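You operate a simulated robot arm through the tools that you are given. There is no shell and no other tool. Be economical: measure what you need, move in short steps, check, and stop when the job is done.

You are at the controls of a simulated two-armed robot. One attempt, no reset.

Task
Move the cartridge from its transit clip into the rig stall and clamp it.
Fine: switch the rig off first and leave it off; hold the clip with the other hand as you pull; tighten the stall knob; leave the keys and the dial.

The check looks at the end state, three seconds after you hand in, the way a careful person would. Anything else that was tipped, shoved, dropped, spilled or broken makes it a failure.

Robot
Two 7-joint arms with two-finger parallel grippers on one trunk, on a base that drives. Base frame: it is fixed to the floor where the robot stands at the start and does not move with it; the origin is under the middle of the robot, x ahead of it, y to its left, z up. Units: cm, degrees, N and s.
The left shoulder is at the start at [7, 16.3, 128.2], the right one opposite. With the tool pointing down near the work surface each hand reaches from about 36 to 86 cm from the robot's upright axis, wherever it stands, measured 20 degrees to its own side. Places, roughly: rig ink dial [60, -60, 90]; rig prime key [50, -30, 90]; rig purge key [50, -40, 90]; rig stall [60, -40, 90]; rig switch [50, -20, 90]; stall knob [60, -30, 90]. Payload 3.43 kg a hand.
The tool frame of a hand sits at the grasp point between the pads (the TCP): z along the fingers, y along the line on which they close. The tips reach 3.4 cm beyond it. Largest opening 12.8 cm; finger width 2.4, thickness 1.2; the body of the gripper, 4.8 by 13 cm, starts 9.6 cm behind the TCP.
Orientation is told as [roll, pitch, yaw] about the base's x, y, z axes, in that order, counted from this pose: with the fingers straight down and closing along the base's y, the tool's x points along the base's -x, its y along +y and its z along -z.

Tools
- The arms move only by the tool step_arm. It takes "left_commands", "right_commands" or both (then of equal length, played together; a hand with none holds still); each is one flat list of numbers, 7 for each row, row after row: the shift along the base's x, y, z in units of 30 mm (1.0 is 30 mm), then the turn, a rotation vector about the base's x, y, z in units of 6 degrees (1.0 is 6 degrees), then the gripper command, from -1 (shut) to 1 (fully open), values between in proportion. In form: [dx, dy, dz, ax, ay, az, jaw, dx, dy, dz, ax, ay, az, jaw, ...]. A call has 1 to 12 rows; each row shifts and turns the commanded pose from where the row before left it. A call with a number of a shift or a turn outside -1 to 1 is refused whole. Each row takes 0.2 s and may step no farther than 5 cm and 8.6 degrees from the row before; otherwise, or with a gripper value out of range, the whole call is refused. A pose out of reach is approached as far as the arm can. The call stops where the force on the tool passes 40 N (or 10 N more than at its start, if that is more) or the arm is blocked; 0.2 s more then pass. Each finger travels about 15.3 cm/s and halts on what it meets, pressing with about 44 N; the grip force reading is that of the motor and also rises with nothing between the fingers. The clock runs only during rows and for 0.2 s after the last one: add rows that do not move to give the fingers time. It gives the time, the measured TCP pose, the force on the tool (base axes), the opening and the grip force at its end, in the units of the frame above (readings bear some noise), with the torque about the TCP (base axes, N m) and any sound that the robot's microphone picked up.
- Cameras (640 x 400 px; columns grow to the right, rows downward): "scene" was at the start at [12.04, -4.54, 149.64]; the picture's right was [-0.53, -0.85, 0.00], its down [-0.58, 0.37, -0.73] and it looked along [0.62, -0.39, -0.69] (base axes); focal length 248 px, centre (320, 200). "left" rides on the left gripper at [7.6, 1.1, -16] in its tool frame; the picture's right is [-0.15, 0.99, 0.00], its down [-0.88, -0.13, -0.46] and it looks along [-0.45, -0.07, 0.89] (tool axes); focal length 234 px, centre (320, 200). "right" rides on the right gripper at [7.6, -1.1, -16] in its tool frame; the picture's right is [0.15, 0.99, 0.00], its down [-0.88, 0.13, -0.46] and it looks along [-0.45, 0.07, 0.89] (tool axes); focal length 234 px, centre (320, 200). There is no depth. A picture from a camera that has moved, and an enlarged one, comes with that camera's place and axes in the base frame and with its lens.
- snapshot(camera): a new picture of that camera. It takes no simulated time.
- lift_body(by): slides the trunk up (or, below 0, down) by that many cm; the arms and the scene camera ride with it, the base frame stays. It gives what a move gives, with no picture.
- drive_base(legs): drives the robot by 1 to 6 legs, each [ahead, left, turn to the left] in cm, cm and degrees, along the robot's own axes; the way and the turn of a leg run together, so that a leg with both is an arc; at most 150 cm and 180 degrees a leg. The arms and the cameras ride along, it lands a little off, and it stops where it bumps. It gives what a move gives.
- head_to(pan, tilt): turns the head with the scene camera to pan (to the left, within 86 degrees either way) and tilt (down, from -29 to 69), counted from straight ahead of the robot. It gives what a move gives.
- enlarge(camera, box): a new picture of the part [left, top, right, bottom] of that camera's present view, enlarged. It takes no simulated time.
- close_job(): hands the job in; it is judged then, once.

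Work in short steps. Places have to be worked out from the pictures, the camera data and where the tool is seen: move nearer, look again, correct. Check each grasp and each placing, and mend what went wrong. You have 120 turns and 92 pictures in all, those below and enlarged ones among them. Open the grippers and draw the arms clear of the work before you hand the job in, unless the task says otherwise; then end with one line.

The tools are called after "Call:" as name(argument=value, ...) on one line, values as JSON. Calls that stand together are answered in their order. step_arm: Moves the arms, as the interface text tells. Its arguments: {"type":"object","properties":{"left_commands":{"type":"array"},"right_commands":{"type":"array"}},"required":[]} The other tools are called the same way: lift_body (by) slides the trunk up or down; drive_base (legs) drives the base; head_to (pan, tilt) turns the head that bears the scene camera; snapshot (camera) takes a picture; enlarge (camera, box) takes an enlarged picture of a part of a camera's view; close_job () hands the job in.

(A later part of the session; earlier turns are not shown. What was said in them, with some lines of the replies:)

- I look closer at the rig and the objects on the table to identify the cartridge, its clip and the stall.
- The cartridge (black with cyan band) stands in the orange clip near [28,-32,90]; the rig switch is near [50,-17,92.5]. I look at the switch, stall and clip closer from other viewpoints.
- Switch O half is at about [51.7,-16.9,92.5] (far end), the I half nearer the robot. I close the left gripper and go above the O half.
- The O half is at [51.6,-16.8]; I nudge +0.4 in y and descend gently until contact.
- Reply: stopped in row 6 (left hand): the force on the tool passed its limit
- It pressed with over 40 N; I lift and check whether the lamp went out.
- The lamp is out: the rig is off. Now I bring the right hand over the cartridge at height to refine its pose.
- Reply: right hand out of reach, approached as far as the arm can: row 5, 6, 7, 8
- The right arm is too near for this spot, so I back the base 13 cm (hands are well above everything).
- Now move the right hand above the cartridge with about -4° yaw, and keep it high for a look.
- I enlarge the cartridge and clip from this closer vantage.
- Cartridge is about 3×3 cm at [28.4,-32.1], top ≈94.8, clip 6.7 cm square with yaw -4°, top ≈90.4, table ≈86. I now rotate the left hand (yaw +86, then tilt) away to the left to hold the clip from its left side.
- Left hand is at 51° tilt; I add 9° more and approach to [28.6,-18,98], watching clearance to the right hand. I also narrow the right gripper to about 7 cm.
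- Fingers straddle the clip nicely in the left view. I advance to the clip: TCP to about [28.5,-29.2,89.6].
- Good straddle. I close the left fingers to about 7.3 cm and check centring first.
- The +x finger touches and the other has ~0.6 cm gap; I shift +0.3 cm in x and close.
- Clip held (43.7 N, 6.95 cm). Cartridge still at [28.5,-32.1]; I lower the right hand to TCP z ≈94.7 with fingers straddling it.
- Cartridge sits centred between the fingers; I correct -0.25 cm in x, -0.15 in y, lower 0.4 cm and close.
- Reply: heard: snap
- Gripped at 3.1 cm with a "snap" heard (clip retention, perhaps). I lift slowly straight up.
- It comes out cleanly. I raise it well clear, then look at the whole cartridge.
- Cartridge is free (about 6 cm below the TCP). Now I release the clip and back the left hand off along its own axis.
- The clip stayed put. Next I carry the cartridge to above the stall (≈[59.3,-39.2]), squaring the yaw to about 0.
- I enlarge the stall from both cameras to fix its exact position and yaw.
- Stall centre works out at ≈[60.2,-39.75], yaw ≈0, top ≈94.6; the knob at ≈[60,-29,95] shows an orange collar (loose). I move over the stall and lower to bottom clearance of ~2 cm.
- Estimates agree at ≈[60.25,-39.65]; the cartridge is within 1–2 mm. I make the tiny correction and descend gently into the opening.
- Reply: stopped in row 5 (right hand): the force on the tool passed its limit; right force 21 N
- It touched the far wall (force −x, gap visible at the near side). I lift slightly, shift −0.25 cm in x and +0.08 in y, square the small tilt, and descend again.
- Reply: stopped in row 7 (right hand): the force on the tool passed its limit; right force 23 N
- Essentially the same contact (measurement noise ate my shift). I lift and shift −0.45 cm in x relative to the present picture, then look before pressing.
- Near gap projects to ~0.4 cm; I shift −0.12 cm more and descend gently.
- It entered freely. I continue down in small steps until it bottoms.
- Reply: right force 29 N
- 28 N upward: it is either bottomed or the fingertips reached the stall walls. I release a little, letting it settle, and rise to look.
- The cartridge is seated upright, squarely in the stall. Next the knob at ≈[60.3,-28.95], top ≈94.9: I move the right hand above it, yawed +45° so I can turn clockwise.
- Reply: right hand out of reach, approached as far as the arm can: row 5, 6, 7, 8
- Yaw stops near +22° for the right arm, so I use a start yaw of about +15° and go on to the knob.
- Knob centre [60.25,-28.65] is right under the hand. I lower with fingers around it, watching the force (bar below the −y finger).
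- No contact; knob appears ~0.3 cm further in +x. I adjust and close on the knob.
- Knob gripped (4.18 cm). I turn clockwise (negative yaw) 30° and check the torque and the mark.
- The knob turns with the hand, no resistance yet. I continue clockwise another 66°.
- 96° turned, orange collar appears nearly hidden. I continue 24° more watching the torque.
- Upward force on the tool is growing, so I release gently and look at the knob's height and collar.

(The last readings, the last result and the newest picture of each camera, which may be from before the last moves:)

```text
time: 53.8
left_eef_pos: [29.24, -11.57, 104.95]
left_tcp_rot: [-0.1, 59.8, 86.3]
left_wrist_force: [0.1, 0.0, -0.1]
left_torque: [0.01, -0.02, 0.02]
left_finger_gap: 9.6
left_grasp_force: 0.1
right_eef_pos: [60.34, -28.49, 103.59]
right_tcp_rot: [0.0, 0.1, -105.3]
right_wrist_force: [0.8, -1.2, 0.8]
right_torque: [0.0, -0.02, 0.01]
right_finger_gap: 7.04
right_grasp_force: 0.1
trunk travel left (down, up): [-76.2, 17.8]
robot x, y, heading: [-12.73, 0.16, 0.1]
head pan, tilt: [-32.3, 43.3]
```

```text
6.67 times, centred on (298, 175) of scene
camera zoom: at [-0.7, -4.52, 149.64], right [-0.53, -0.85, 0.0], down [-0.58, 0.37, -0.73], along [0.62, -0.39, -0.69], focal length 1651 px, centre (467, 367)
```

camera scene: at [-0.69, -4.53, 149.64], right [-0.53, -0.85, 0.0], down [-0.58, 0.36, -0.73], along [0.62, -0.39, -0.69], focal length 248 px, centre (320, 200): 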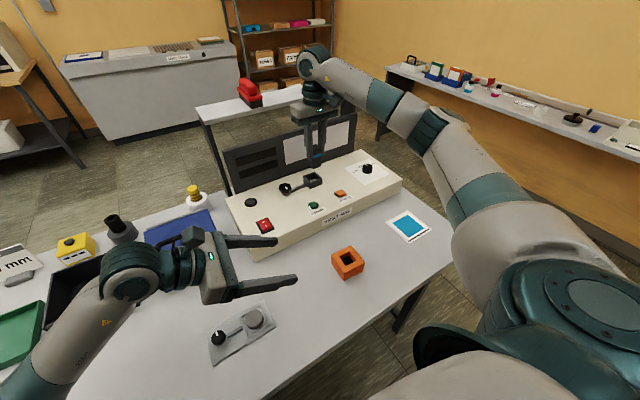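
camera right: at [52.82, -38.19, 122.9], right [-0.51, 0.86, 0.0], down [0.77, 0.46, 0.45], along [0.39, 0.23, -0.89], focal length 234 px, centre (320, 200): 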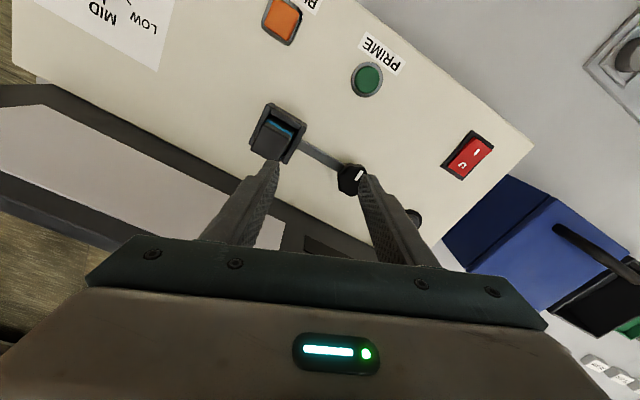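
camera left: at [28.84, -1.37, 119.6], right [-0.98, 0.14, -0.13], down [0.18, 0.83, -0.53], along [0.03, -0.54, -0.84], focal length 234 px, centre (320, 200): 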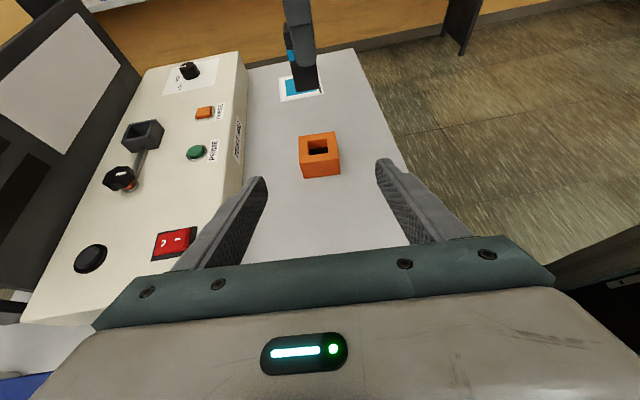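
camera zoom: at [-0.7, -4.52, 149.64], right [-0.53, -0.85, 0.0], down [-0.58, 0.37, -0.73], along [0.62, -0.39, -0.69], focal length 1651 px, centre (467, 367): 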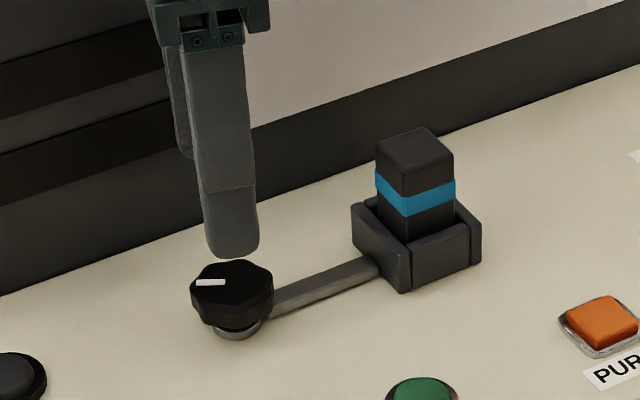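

The knob has gone down and the orange band is hidden. I look at it closely to judge whether it is fully tight.

Call:
enlarge(camera="scene", box=[272, 178, 304, 198])

Call:
enlarge(camera="left", box=[80, 120, 176, 200])

```text
16.00 times, centred on (288, 188) of scene
camera zoom: at [-0.7, -4.52, 149.64], right [-0.53, -0.85, 0.0], down [-0.58, 0.37, -0.73], along [0.62, -0.39, -0.69], focal length 3963 px, centre (832, 392)
```

zoom: 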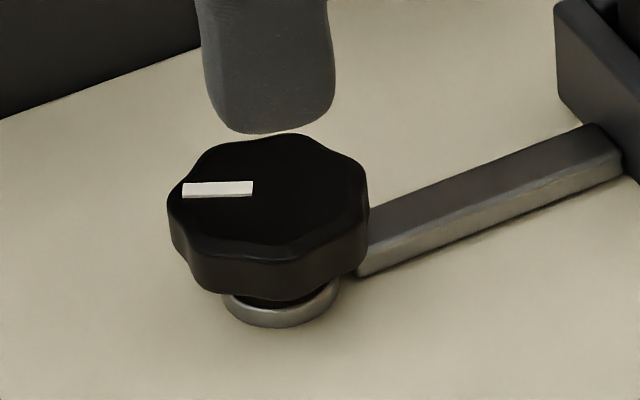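

```text
5.00 times, centred on (128, 160) of left
camera zoom: at [28.83, -1.45, 119.6], right [-0.98, 0.14, -0.13], down [0.18, 0.83, -0.53], along [0.03, -0.55, -0.84], focal length 1171 px, centre (1280, 400)
```

zoom: 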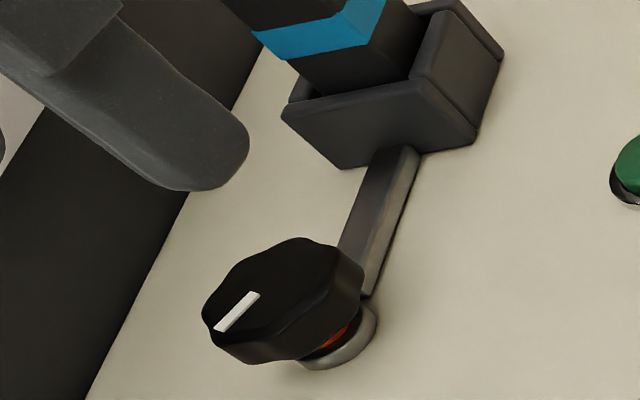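

Some orange is still visible under the knob from the left side, and no torque resistance was felt, so it is not fully tight. I wind the wrist back above the knob for a second bite.

Call:
step_arm(right_commands=[0, 0, 0, 0, 0, 1, 0.1, 0, 0, 0, 0, 0, 1, 0.1, 0, 0, 0, 0, 0, 1, 0.1, 0, 0, 0, 0, 0, 1, 0.1, 0, 0, 0, 0, 0, 1, 0.1, 0, 0, 0, 0, 0, 1, 0.1, 0, 0, 0, 0, 0, 1, 0.1, 0, 0, 0, 0, 0, 1, 0.1, 0, 0, 0, 0, 0, 1, 0.1, 0, 0, 0, 0, 0, 1, 0.1, 0, 0, 0, 0, 0, 1, 0.1, 0, 0, 0, 0, 0, 1, 0.1])

Call:
step_arm(right_commands=[0, 0, 0, 0, 0, 1, 0.1, 0, 0, 0, 0, 0, 1, 0.1, 0, 0, 0, 0, 0, 1, 0.1, 0, 0, 0, 0, 0, 1, 0.1, 0, 0, 0, 0, 0, 1, 0.1, 0, 0, 0, 0, 0, 1, 0.1, 0, 0, 0, 0, 0, 1, 0.1, 0, 0, 0, 0, 0, 1, 0.1, 0, 0, 0, 0, 0, 0, 0.1])

Call:
enlarge(camera="right", box=[200, 60, 440, 210])

Call:
enlarge(camera="left", box=[80, 120, 176, 200])

```text
time: 56.4
left_eef_pos: [29.22, -11.59, 104.96]
left_tcp_rot: [0.0, 59.7, 86.3]
left_wrist_force: [-0.3, 0.5, 0.0]
left_torque: [-0.01, 0.01, -0.02]
left_finger_gap: 9.61
left_grasp_force: 0.0
right_eef_pos: [60.59, -28.51, 103.62]
right_tcp_rot: [-0.1, 0.2, -33.1]
right_wrist_force: [0.7, 0.1, -0.8]
right_torque: [-0.02, 0.0, 0.0]
right_finger_gap: 7.04
right_grasp_force: 0.0
trunk travel left (down, up): [-76.2, 17.8]
robot x, y, heading: [-13.01, -0.02, 0.0]
head pan, tilt: [-32.3, 43.3]
```

```text
time: 58.4
left_eef_pos: [29.34, -11.5, 104.98]
left_tcp_rot: [0.0, 59.7, 86.3]
left_wrist_force: [0.3, 0.1, 0.3]
left_torque: [-0.01, -0.04, 0.0]
left_finger_gap: 9.57
left_grasp_force: 0.0
right_eef_pos: [60.58, -28.5, 103.42]
right_tcp_rot: [0.0, 0.2, 14.9]
right_wrist_force: [-0.7, 0.1, -0.4]
right_torque: [0.0, -0.04, -0.01]
right_finger_gap: 7.02
right_grasp_force: 0.1
trunk travel left (down, up): [-76.2, 17.8]
robot x, y, heading: [-12.45, -0.01, -0.1]
head pan, tilt: [-32.3, 43.3]
```

```text
2.67 times, centred on (320, 135) of right
camera zoom: at [53.52, -31.47, 119.4], right [-0.39, 0.92, 0.0], down [0.82, 0.35, 0.45], along [0.42, 0.18, -0.89], focal length 624 px, centre (320, 373)
```

zoom: 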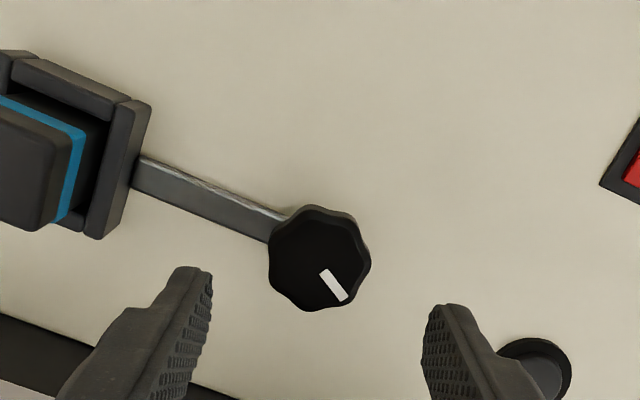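

```text
5.00 times, centred on (128, 160) of left
camera zoom: at [28.86, -1.47, 119.59], right [-0.98, 0.14, -0.13], down [0.18, 0.83, -0.53], along [0.03, -0.54, -0.84], focal length 1171 px, centre (1280, 400)
```

zoom: 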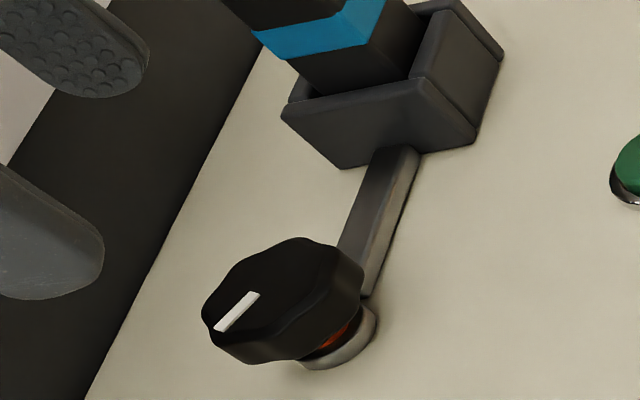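

Centred over the knob. I descend, grip, and continue clockwise.

Call:
step_arm(right_commands=[-0.04, 0, -0.6, 0, 0, 0, 0.1, 0, 0, -0.6, 0, 0, 0, 0.1, 0, 0, -0.5, 0, 0, 0, 0.1, 0, 0, -0.3, 0, 0, 0, 0.1, 0, 0, -0.2, 0, 0, 0, 0.1, 0, 0, 0, 0, 0, 0, -0.2, 0, 0, 0, 0, 0, 0, -0.6, 0, 0, 0, 0, 0, 0, -1, 0, 0, 0, 0, 0, 0, -1])

Call:
step_arm(right_commands=[0, 0, 0, 0, 0, -1, -1, 0, 0, 0, 0, 0, -1, -1, 0, 0, 0, 0, 0, -1, -1, 0, 0, 0, 0, 0, -1, -1, 0, 0, 0, 0, 0, -1, -1])

Call:
enlarge(camera="right", box=[200, 60, 440, 210])

```text
time: 60.4
left_eef_pos: [29.19, -11.62, 104.79]
left_tcp_rot: [0.0, 59.6, 86.3]
left_wrist_force: [-0.2, -0.3, 0.3]
left_torque: [-0.01, -0.02, 0.03]
left_finger_gap: 9.59
left_grasp_force: 0.0
right_eef_pos: [60.29, -28.62, 96.95]
right_tcp_rot: [0.1, 0.2, 14.6]
right_wrist_force: [1.8, -3.4, 2.3]
right_torque: [-0.11, 0.05, 0.0]
right_finger_gap: 4.19
right_grasp_force: 44.9
trunk travel left (down, up): [-76.2, 17.8]
robot x, y, heading: [-13.0, 0.07, -0.1]
head pan, tilt: [-32.3, 43.3]
```

```text
time: 61.6
left_eef_pos: [29.35, -11.67, 104.92]
left_tcp_rot: [0.0, 59.8, 86.4]
left_wrist_force: [-0.1, -0.1, -0.7]
left_torque: [0.0, -0.04, 0.02]
left_finger_gap: 9.62
left_grasp_force: 0.1
right_eef_pos: [60.39, -28.71, 96.84]
right_tcp_rot: [-0.1, 0.2, -15.4]
right_wrist_force: [1.2, -1.3, 2.6]
right_torque: [-0.3, 0.58, -0.01]
right_finger_gap: 4.16
right_grasp_force: 44.7
trunk travel left (down, up): [-76.2, 17.8]
robot x, y, heading: [-12.94, 0.17, -0.1]
head pan, tilt: [-32.3, 43.3]
```

```text
2.67 times, centred on (320, 135) of right
camera zoom: at [52.87, -27.65, 112.9], right [0.12, 0.99, 0.0], down [0.88, -0.11, 0.45], along [0.45, -0.05, -0.89], focal length 624 px, centre (320, 373)
```

zoom: 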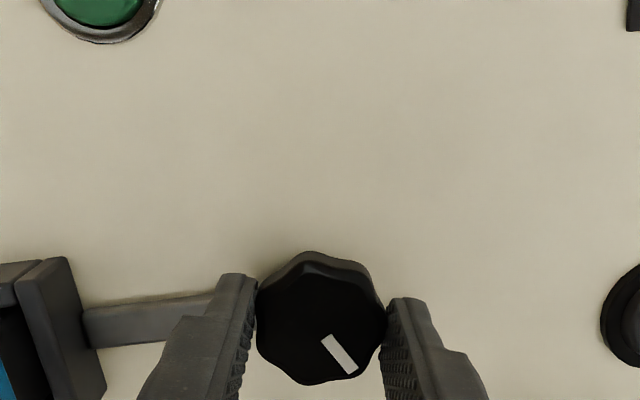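

Still turning freely; I continue 66° and then 24°.

Call:
step_arm(right_commands=[0, 0, 0, 0, 0, -1, -1, 0, 0, 0, 0, 0, -1, -1, 0, 0, 0, 0, 0, -1, -1, 0, 0, 0, 0, 0, -1, -1, 0, 0, 0, 0, 0, -1, -1, 0, 0, 0, 0, 0, -1, -1])

Call:
step_arm(right_commands=[0, 0, 0, 0, 0, -1, -1, 0, 0, 0, 0, 0, -1, -1, 0, 0, 0, 0, 0, -1, -1, 0, 0, 0, 0, 0, -1, -1, 0, 0, 0, 0, 0, -1, -1])

Call:
enlarge(camera="right", box=[200, 60, 440, 210])

Call:
enlarge(camera="left", box=[80, 100, 192, 200])

```text
time: 63.0
left_eef_pos: [29.28, -11.6, 105.0]
left_tcp_rot: [-0.1, 59.9, 86.2]
left_wrist_force: [0.6, 0.6, 0.3]
left_torque: [-0.03, -0.02, -0.02]
left_finger_gap: 9.6
left_grasp_force: 0.0
right_eef_pos: [60.29, -28.49, 96.92]
right_tcp_rot: [0.0, 0.0, -51.4]
right_wrist_force: [2.5, -2.3, 8.6]
right_torque: [-0.42, -0.25, 0.62]
right_finger_gap: 4.14
right_grasp_force: 45.2
trunk travel left (down, up): [-76.2, 17.8]
robot x, y, heading: [-12.69, -0.0, 0.3]
head pan, tilt: [-32.3, 43.3]
```

```text
time: 64.2
left_eef_pos: [29.41, -11.5, 105.01]
left_tcp_rot: [-0.1, 59.8, 86.4]
left_wrist_force: [-0.7, 0.2, 0.6]
left_torque: [-0.02, 0.03, -0.01]
left_finger_gap: 9.63
left_grasp_force: 0.0
right_eef_pos: [60.44, -28.59, 96.9]
right_tcp_rot: [-0.1, 0.1, -81.2]
right_wrist_force: [5.4, 2.9, -0.7]
right_torque: [0.12, -0.31, 1.25]
right_finger_gap: 4.14
right_grasp_force: 44.7
trunk travel left (down, up): [-76.2, 17.8]
robot x, y, heading: [-12.94, 0.04, 0.2]
head pan, tilt: [-32.3, 43.3]
```

```text
2.67 times, centred on (320, 135) of right
camera zoom: at [58.22, -21.17, 112.8], right [0.96, 0.29, 0.0], down [0.26, -0.85, 0.45], along [0.13, -0.43, -0.89], focal length 624 px, centre (320, 373)
```

zoom: 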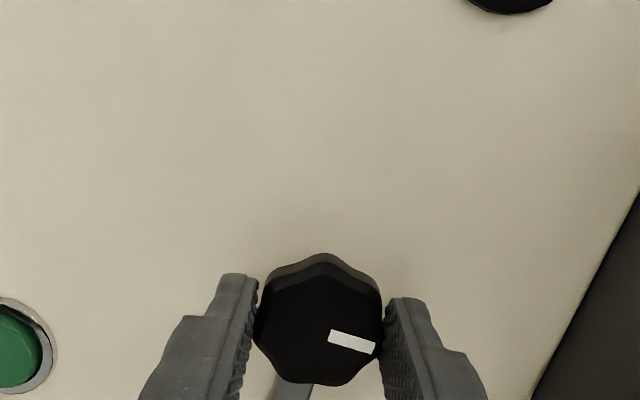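

```text
4.00 times, centred on (136, 150) of left
camera zoom: at [28.93, -1.42, 119.56], right [-0.98, 0.14, -0.13], down [0.18, 0.83, -0.53], along [0.03, -0.55, -0.84], focal length 937 px, centre (1056, 400)
```

zoom: 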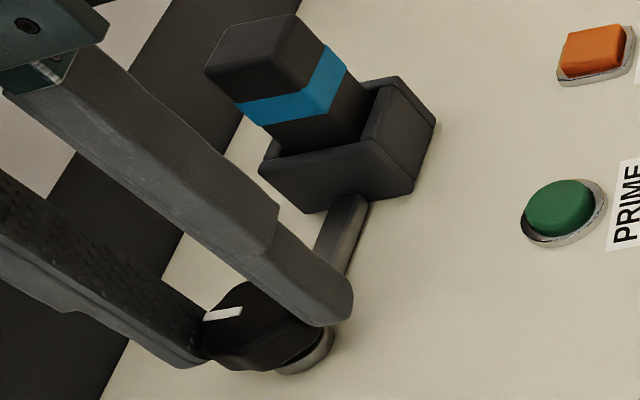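

Torque rose to 1.25 N·m and the fingers slipped on the knob: it is tight (about 180° in all). I release, lift clear, and inspect.

Call:
step_arm(right_commands=[0, 0, 0, 0, 0, 0, -0.1, 0, 0, 0, 0, 0, 0, 0.15, 0, 0, 0, 0, 0, 0, 0.15, 0, 0, 0.4, 0, 0, 0, 0.15, 0, 0, 0.7, 0, 0, 0, 0.15, 0, 0, 0.8, 0, 0, 0, 0.15, 0, 0, 0.9, 0, 0, 0, 0.15, -0.4, 0, 0.9, 0, 0, 0, 0.15])

Call:
enlarge(camera="scene", box=[260, 155, 340, 205])

Call:
enlarge(camera="left", box=[80, 100, 192, 200])

```text
time: 66.0
left_eef_pos: [29.12, -11.61, 105.0]
left_tcp_rot: [-0.1, 59.7, 86.2]
left_wrist_force: [-0.8, -0.7, -0.1]
left_torque: [0.03, 0.01, -0.02]
left_finger_gap: 9.63
left_grasp_force: 0.1
right_eef_pos: [58.94, -28.62, 108.08]
right_tcp_rot: [0.1, 0.2, -81.3]
right_wrist_force: [-0.1, 0.2, 0.7]
right_torque: [-0.02, 0.01, 0.03]
right_finger_gap: 7.35
right_grasp_force: 0.0
trunk travel left (down, up): [-76.2, 17.8]
robot x, y, heading: [-12.3, -0.13, -0.2]
head pan, tilt: [-32.3, 43.3]
```

```text
8.00 times, centred on (300, 180) of scene
camera zoom: at [-0.81, -4.58, 149.65], right [-0.53, -0.85, 0.0], down [-0.58, 0.37, -0.73], along [0.62, -0.39, -0.68], focal length 1982 px, centre (480, 360)
```

zoom: 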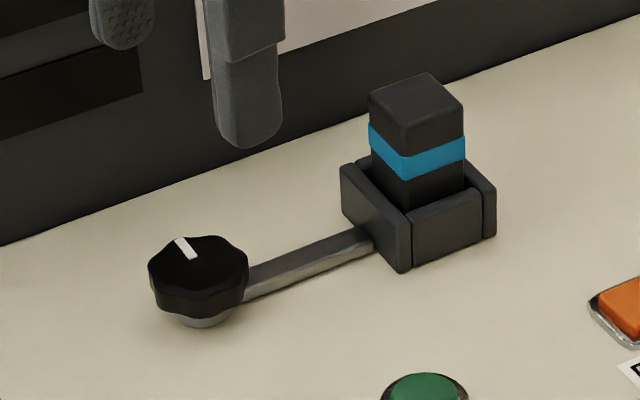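

```text
4.00 times, centred on (136, 150) of left
camera zoom: at [28.74, -1.49, 119.63], right [-0.98, 0.14, -0.13], down [0.18, 0.83, -0.53], along [0.03, -0.54, -0.84], focal length 937 px, centre (1056, 400)
```

zoom: 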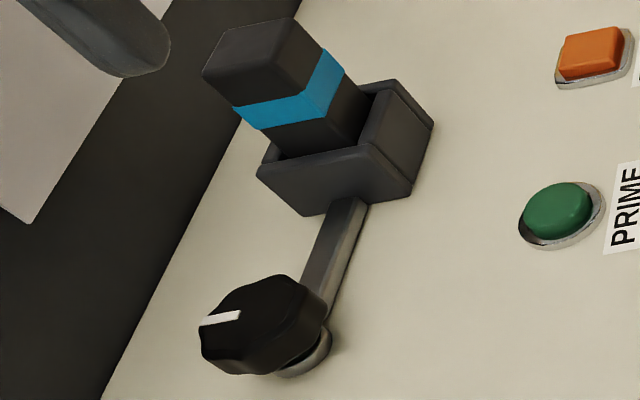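

No orange shows and the mark is half a turn round: clamped tight. I draw both arms clear and take a final look.

Call:
step_arm(right_commands=[-0.3, 0, 0.9, 0, 0, 0, 0.5, -0.6, 0, 0.9, 0, 0, 0, 0.5, -0.9, 0, 0.5, 0, 0, 0, 0.5, -0.9, -0.3, 0.2, 0, 0, 0, 0.5, -0.9, -0.3, 0, 0, 0, 0, 0.5, 0, 0, 0, 0, 0, 0, 0.5], left_commands=[0, 0.5, 0.8, 0, 0, 0, 1, 0, 0.5, 0.8, 0, 0, 0, 1, 0, 0.5, 0.5, 0, 0, 0, 1, 0, 0.5, 0, 0, 0, 0, 1, 0, 0.5, 0, 0, 0, 0, 1, 0, 0, 0, 0, 0, 0, 1])

Call:
snapshot(camera="scene")

```text
time: 67.4
left_eef_pos: [29.44, -4.03, 111.25]
left_tcp_rot: [0.1, 59.8, 86.4]
left_wrist_force: [1.1, 0.5, -0.2]
left_torque: [-0.01, 0.0, -0.05]
left_finger_gap: 12.81
left_grasp_force: 0.1
right_eef_pos: [48.26, -30.54, 115.36]
right_tcp_rot: [-0.1, 0.1, -81.3]
right_wrist_force: [0.3, 0.0, 0.0]
right_torque: [0.01, 0.01, 0.03]
right_finger_gap: 9.62
right_grasp_force: 0.1
trunk travel left (down, up): [-76.2, 17.8]
robot x, y, heading: [-12.65, 0.31, 0.2]
head pan, tilt: [-32.3, 43.3]
```

```text
13 pictures are left
camera scene: at [-0.57, -4.52, 149.63], right [-0.53, -0.85, 0.0], down [-0.58, 0.37, -0.73], along [0.62, -0.39, -0.69], focal length 248 px, centre (320, 200)
```

scene: 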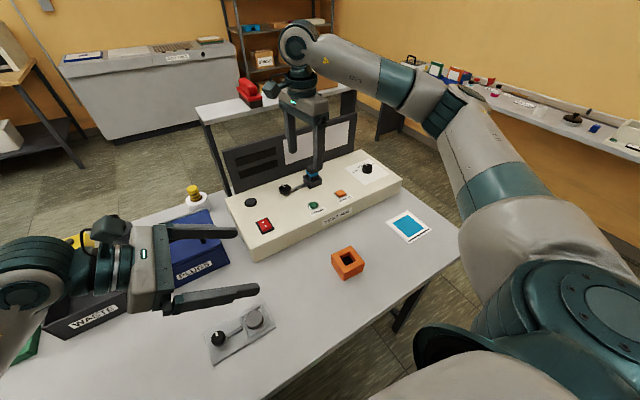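

Lamp is dark, the clip stands in place, the cartridge is upright in the clamped stall, and the arms are clear. I hand in.

Call:
close_job()

```text
The job is handed in.
```

The rig is off, and the cartridge is in the stall with the knob tightened until it would not turn further; the clip was held by the left hand during the pull, and I didn't touch the keys or the dial.
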